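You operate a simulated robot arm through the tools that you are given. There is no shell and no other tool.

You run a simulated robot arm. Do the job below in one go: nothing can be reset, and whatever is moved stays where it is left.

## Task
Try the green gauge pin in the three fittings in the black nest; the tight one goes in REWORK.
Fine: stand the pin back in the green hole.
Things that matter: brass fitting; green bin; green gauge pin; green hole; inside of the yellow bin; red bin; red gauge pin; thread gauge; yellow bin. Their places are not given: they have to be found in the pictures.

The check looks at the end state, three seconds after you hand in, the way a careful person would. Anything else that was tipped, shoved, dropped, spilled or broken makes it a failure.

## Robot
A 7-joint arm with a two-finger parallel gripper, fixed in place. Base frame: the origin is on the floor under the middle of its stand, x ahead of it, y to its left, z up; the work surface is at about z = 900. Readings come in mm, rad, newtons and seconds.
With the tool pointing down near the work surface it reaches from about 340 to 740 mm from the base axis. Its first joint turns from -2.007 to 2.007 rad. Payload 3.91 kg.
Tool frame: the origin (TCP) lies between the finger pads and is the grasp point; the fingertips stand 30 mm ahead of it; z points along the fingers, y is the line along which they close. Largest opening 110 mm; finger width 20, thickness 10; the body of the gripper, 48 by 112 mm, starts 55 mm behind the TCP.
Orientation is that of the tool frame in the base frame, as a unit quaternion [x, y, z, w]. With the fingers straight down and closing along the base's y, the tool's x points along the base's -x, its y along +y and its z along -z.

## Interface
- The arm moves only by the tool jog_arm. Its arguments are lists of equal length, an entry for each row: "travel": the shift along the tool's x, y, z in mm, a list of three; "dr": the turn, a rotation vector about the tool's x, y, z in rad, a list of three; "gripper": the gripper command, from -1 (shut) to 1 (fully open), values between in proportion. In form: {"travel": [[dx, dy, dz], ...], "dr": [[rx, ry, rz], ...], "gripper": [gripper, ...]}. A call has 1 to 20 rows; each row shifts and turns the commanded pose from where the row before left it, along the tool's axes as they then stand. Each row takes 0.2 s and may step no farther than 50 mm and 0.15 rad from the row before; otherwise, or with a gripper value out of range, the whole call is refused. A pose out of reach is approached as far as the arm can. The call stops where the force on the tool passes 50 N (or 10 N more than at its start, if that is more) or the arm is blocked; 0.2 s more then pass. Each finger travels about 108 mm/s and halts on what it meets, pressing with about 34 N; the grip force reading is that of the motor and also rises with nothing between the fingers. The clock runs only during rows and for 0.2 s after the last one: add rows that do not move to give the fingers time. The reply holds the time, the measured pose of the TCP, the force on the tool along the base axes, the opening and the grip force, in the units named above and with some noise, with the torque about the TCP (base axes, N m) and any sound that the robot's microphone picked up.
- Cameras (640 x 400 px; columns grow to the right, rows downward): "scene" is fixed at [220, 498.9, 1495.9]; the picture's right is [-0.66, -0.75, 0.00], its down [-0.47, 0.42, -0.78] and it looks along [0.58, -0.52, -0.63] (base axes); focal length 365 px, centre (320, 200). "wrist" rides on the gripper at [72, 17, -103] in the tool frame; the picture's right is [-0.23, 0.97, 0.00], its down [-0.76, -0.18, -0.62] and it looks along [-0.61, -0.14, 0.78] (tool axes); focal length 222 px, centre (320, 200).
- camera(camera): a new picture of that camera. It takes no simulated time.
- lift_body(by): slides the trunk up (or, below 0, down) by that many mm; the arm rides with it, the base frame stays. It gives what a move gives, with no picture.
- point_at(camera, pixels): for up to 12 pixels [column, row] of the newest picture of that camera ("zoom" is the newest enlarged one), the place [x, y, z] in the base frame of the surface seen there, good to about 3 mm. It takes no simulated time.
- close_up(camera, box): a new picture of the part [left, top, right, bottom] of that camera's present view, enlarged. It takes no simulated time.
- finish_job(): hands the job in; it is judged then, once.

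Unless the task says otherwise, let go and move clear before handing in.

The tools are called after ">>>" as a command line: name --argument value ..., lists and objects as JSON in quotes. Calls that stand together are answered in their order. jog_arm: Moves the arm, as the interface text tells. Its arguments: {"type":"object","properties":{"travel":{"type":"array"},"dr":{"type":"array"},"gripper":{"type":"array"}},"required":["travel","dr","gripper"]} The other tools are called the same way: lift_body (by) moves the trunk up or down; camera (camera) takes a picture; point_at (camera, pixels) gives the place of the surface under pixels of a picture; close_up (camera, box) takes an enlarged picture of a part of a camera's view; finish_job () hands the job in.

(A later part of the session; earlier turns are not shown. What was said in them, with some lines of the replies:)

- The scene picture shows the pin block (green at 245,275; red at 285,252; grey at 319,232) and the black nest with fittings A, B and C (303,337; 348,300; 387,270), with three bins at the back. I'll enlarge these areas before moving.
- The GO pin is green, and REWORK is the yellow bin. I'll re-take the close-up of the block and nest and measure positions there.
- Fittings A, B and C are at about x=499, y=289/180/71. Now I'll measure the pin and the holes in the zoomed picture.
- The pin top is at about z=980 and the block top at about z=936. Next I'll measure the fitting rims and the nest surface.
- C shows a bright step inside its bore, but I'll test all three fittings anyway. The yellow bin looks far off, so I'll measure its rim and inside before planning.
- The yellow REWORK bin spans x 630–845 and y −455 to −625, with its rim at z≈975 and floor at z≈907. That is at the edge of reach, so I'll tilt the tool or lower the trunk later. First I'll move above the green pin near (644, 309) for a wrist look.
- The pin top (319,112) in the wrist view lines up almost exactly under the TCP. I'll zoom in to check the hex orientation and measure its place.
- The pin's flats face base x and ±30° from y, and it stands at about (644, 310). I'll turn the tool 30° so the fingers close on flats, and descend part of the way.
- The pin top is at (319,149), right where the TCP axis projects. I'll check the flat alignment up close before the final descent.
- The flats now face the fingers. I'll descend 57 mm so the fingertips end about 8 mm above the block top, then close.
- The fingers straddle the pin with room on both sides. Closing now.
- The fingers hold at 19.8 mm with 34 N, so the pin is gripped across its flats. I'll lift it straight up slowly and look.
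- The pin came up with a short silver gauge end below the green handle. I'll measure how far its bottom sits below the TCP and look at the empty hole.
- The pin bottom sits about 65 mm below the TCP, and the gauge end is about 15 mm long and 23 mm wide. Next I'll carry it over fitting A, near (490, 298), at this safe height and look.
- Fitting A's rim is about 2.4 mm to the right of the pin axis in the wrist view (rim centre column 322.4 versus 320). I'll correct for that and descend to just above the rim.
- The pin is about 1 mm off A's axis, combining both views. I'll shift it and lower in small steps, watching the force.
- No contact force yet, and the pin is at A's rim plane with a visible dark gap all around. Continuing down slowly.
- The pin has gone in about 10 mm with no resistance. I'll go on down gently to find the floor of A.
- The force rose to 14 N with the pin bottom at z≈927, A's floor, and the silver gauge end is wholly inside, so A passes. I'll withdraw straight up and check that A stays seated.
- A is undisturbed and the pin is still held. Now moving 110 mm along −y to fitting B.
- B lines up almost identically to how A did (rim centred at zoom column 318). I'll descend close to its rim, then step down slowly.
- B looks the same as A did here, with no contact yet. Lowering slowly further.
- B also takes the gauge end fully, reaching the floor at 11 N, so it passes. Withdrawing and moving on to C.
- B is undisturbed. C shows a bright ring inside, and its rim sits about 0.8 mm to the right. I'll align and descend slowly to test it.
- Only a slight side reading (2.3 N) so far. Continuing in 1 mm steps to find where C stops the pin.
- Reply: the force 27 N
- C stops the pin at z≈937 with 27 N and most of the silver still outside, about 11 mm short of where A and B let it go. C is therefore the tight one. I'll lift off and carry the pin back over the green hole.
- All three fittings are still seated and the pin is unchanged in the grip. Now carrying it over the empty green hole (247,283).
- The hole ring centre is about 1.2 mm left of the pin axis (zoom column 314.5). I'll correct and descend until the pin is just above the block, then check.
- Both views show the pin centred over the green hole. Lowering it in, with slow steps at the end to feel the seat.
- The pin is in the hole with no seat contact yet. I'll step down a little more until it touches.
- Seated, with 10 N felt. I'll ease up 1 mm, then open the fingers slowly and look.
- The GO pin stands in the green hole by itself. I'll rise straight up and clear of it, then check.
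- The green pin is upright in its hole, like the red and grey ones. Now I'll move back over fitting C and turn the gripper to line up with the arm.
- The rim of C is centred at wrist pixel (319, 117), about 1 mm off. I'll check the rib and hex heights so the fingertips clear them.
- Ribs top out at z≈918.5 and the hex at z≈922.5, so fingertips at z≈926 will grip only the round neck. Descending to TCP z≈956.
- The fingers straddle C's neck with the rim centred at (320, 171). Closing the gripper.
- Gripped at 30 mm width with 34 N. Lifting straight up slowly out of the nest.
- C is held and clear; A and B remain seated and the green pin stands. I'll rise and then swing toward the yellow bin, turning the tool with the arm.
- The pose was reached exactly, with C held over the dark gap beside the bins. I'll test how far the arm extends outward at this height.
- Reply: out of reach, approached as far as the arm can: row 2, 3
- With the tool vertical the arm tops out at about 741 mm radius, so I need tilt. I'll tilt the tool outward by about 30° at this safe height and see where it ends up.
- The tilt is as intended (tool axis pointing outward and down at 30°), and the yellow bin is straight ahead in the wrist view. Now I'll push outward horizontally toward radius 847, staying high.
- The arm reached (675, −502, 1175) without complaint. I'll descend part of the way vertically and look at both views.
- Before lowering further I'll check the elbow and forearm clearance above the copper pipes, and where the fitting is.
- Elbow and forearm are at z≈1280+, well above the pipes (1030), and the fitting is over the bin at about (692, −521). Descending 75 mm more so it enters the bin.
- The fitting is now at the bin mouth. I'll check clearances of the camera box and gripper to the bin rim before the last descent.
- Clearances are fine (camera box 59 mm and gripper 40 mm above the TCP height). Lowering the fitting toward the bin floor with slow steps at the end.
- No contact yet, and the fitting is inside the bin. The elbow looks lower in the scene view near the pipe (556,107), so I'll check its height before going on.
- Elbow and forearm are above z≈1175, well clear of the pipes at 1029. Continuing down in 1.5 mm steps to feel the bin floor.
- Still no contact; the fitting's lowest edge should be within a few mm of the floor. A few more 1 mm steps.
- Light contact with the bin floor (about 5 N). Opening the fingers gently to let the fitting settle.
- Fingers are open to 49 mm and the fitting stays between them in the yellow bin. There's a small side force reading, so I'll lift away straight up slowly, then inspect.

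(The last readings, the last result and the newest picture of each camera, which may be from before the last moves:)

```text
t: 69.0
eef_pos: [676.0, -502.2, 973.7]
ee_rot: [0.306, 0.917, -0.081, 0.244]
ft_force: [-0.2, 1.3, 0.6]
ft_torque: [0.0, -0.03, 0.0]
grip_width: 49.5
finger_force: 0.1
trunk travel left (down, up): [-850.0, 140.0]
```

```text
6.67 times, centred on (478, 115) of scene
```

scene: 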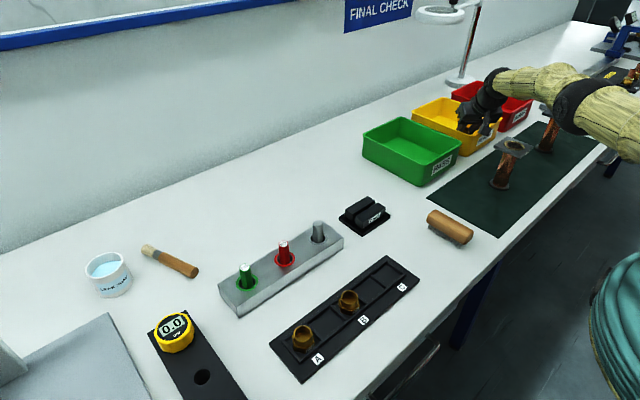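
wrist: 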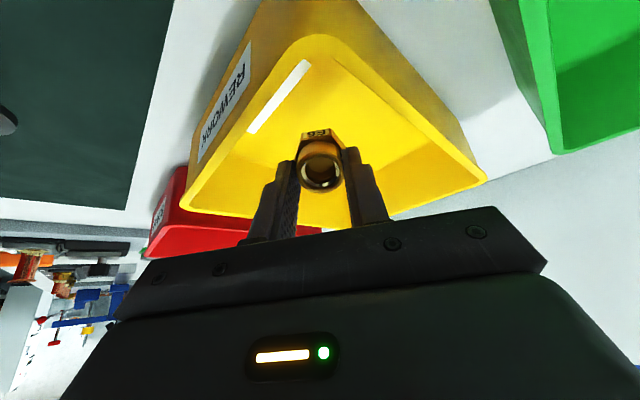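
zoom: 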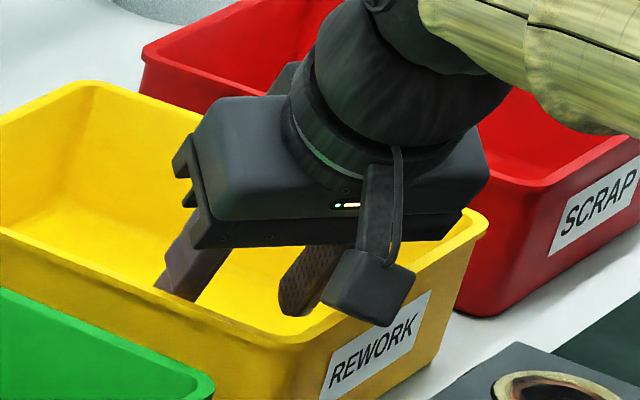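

Fitting C stands free inside the yellow bin. I'll continue straight up well clear.

>>> jog_arm --travel '[[-9.9, 0, -17.4], [-9.9, 0, -17.4], [-9.9, 0, -17.4], [-9.9, 0, -17.4], [-9.9, 0, -17.4], [-9.9, 0, -17.4], [-9.9, 0, -17.4], [-9.9, 0, -17.4], [0, 0, 0]]' --dr '[[0, 0, 0], [0, 0, 0], [0, 0, 0], [0, 0, 0], [0, 0, 0], [0, 0, 0], [0, 0, 0], [0, 0, 0], [0, 0, 0]]' --gripper '[-0.1, -0.1, -0.1, -0.1, -0.1, -0.1, -0.1, -0.1, -0.1]'

>>> camera --camera "scene"

>>> camera --camera "wrist"

```text
t: 71.0
eef_pos: [682.2, -507.7, 1132.8]
ee_rot: [0.307, 0.916, -0.082, 0.244]
ft_force: [-0.6, 0.6, -0.4]
ft_torque: [-0.04, -0.01, 0.0]
grip_width: 49.5
finger_force: 0.1
out of reach, approached as far as the arm can: row 2, 4
trunk travel left (down, up): [-850.0, 140.0]
```

```text
taken
```

scene: 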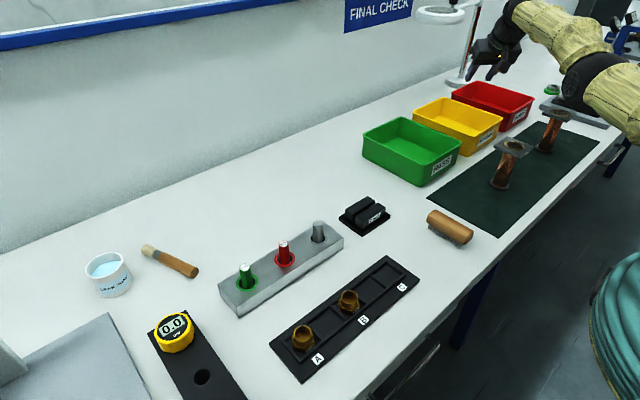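

```text
taken
```

wrist: 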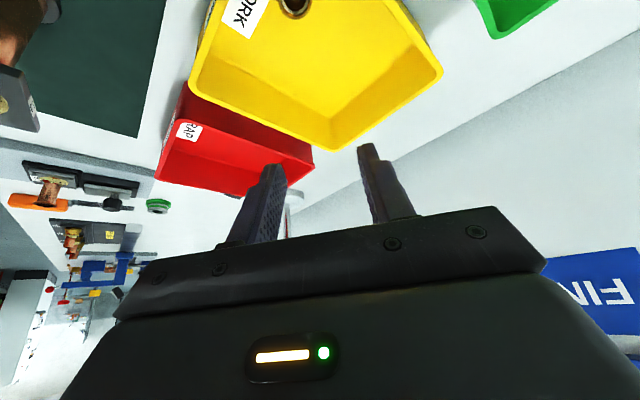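

The fitting is visible in the yellow bin and the gripper is clear above. The elbow configuration has changed, so I'll check its height and the bin's position before withdrawing.

>>> point_at --camera "scene" --pixels '[[575, 100], [567, 85], [600, 85], [620, 110], [632, 135], [556, 118], [540, 30], [500, 50], [580, 45], [610, 120], [590, 108], [513, 148]]'

>>> close_up --camera "scene" --box '[370, 70, 530, 170]'

```text
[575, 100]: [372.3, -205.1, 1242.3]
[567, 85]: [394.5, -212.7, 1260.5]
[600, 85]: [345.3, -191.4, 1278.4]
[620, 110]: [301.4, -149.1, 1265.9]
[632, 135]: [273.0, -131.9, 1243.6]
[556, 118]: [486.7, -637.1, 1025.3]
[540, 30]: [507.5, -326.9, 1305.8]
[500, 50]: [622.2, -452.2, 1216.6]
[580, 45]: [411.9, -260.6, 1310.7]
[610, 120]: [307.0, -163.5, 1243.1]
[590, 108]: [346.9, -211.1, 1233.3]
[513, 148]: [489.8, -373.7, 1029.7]
```

```text
4.00 times, centred on (450, 120) of scene
```

zoom: 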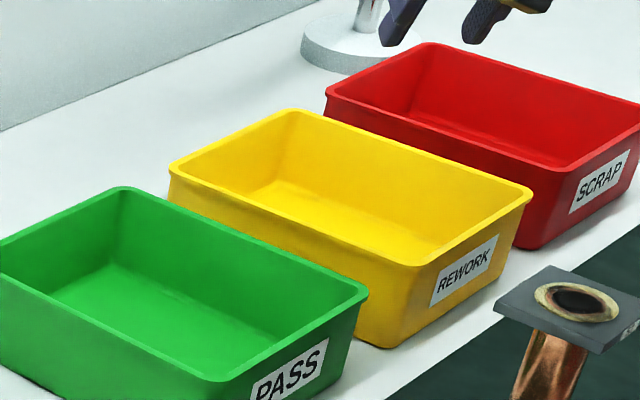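

The bin moved at most about 3 mm and nothing else changed. The elbow is high and clear, so I'll withdraw inward and take the tilt off, then look into the bin.

>>> jog_arm --travel '[[17.4, 0, -9.92], [17.4, 0, -9.92], [17.4, 0, -9.92], [17.4, 0, -9.92], [17.4, 0, -9.92], [17.4, 0, -9.92], [0, 0, 0], [0, 0, 0], [0, 0, 0], [0, 0, 0], [0, 0, 0]]' --dr '[[0, 0, 0], [0, 0, 0], [0, 0, 0], [0, 0, 0], [0, 0, 0], [0, 0, 0], [0, 0.13, 0], [0, 0.13, 0], [0, 0.13, 0], [0, 0.13, 0], [0, 0, 0]]' --gripper '[-0.1, -0.1, -0.1, -0.1, -0.1, -0.1, -0.1, -0.1, -0.1, -0.1, -0.1]'

>>> camera --camera "wrist"

>>> camera --camera "scene"

```text
t: 73.4
eef_pos: [603.6, -441.6, 1129.5]
ee_rot: [0.317, 0.948, 0.0, 0.0]
ft_force: [0.4, 0.0, 0.7]
ft_torque: [-0.01, -0.02, -0.02]
grip_width: 49.4
finger_force: 0.1
out of reach, approached as far as the arm can: row 1, 2, 3, 4, 5, 6, 7, 8, 9, 10
trunk travel left (down, up): [-850.0, 140.0]
```

```text
taken
```

wrist: 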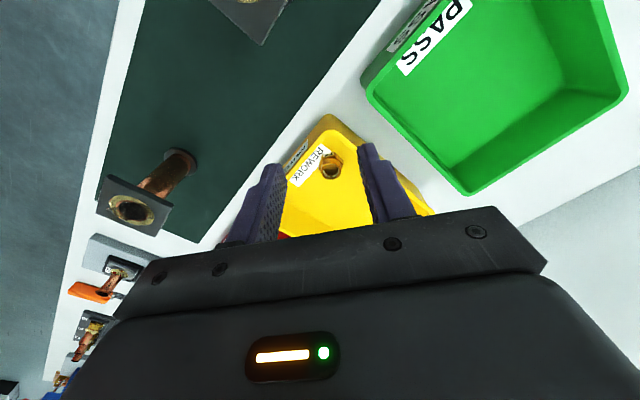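

```text
taken
```

scene: 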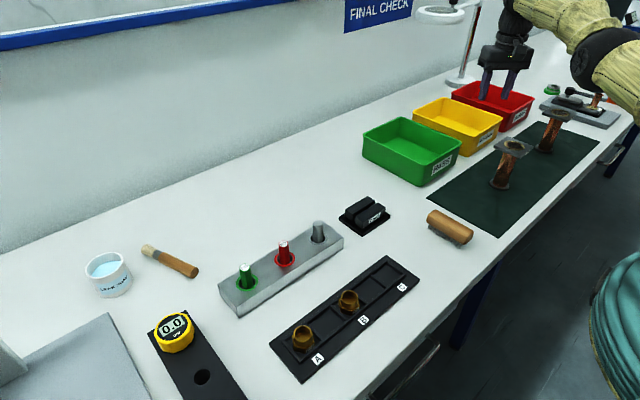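

C is standing in the yellow bin (wrist pixel 330,165). I'll move the arm up and inward, clear of everything, and take a last look.

>>> jog_arm --travel '[[15, 0, -15], [15, 0, -15], [15, 0, -15], [15, 0, -15], [15, 0, -15], [0, 0, -15], [0, 0, 0]]' --dr '[[0, 0, 0], [0, 0, 0], [0, 0, 0], [0, 0, 0], [0, 0, 0], [0, 0, 0], [0, 0, 0]]' --gripper '[-0.1, -0.1, -0.1, -0.1, -0.1, -0.1, -0.1]'

>>> camera --camera "wrist"

>>> camera --camera "scene"

```text
t: 75.0
eef_pos: [587.4, -433.7, 1228.1]
ee_rot: [0.318, 0.948, 0.0, -0.001]
ft_force: [0.2, -0.7, -0.1]
ft_torque: [-0.01, -0.01, 0.0]
grip_width: 49.4
finger_force: 0.1
out of reach, approached as far as the arm can: row 1, 2, 3, 4, 5
trunk travel left (down, up): [-850.0, 140.0]
```

```text
taken
```

wrist: 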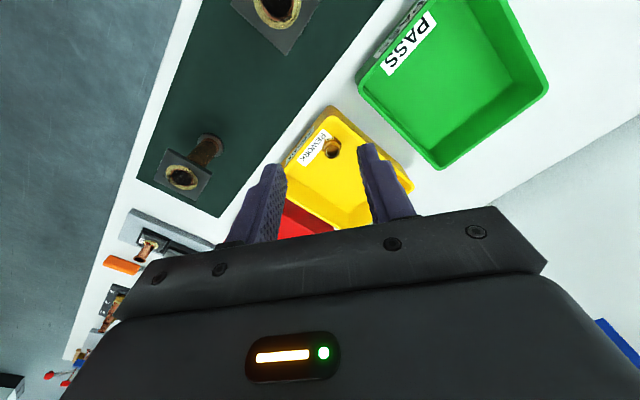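

```text
taken
```

scene: 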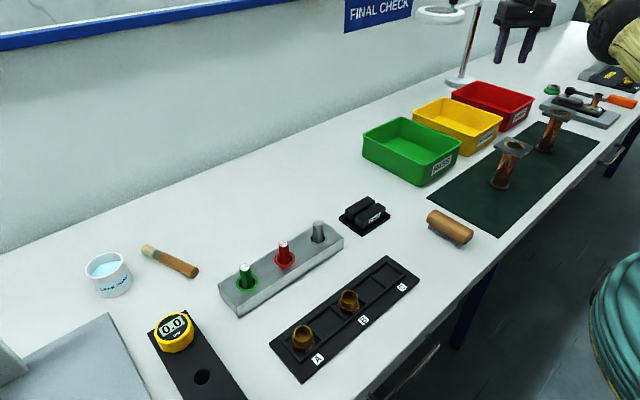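

The arm is clear, at z≈1228. Final close-ups of the bin, pin block and nest before handing in.

>>> close_up --camera "wrist" --box '[270, 90, 430, 190]'

>>> close_up --camera "scene" --box '[200, 200, 440, 390]'

>>> close_up --camera "scene" --box '[370, 70, 530, 170]'

```text
4.00 times, centred on (350, 140) of wrist
```

zoom: 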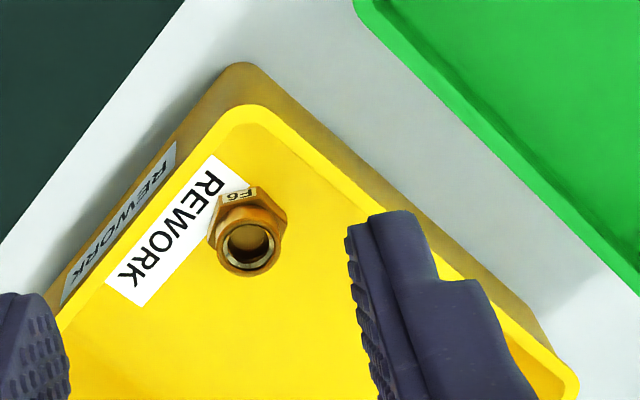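

```text
2.11 times, centred on (320, 295) of scene
```

zoom: 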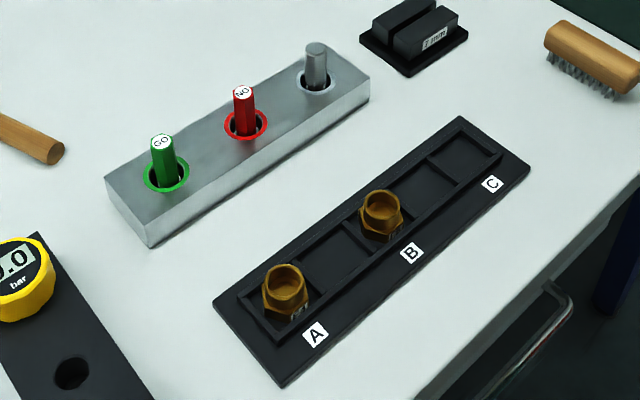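

```text
4.00 times, centred on (450, 120) of scene
```

zoom: 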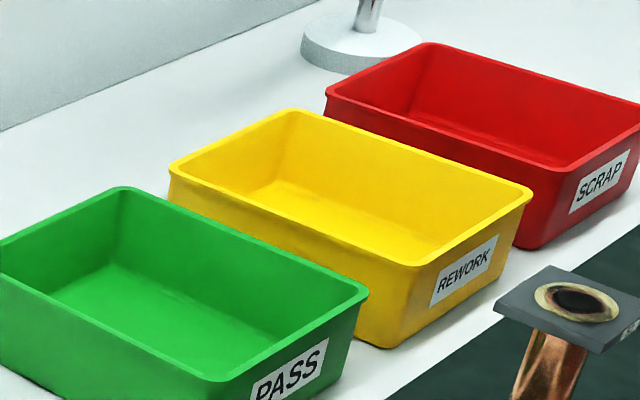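

Fitting C (F6) stands inside the REWORK bin. A and B are seated in the nest, the green GO pin is upright in the green hole, and nothing else is disturbed. Handing in.

>>> finish_job

```text
The job is handed in.
```

The tight fitting was C (marked F6), and it now stands upright in the yellow REWORK bin. The job is handed in; I don't have the check's result.

| Fitting | Green pin test |
|---|---|
| A (E4) | Went in freely to the floor of the bore, so it passes |
| B (F5) | Went in freely to the floor of the bore, so it passes |
| C (F6) | Stopped about 4–5 mm in, roughly 11 mm short of A and B, with about 27 N of push |

- **Pin:** the green gauge pin is back upright in the green hole.
- **Nest:** A and B are still seated in the black nest.
- **Yellow bin:** it shifted by about 3 mm while I set C down. I left it there rather than risk pushing it further.
- **Everything else:** the final pictures show nothing else tipped or moved, and the arm is clear of the bench.
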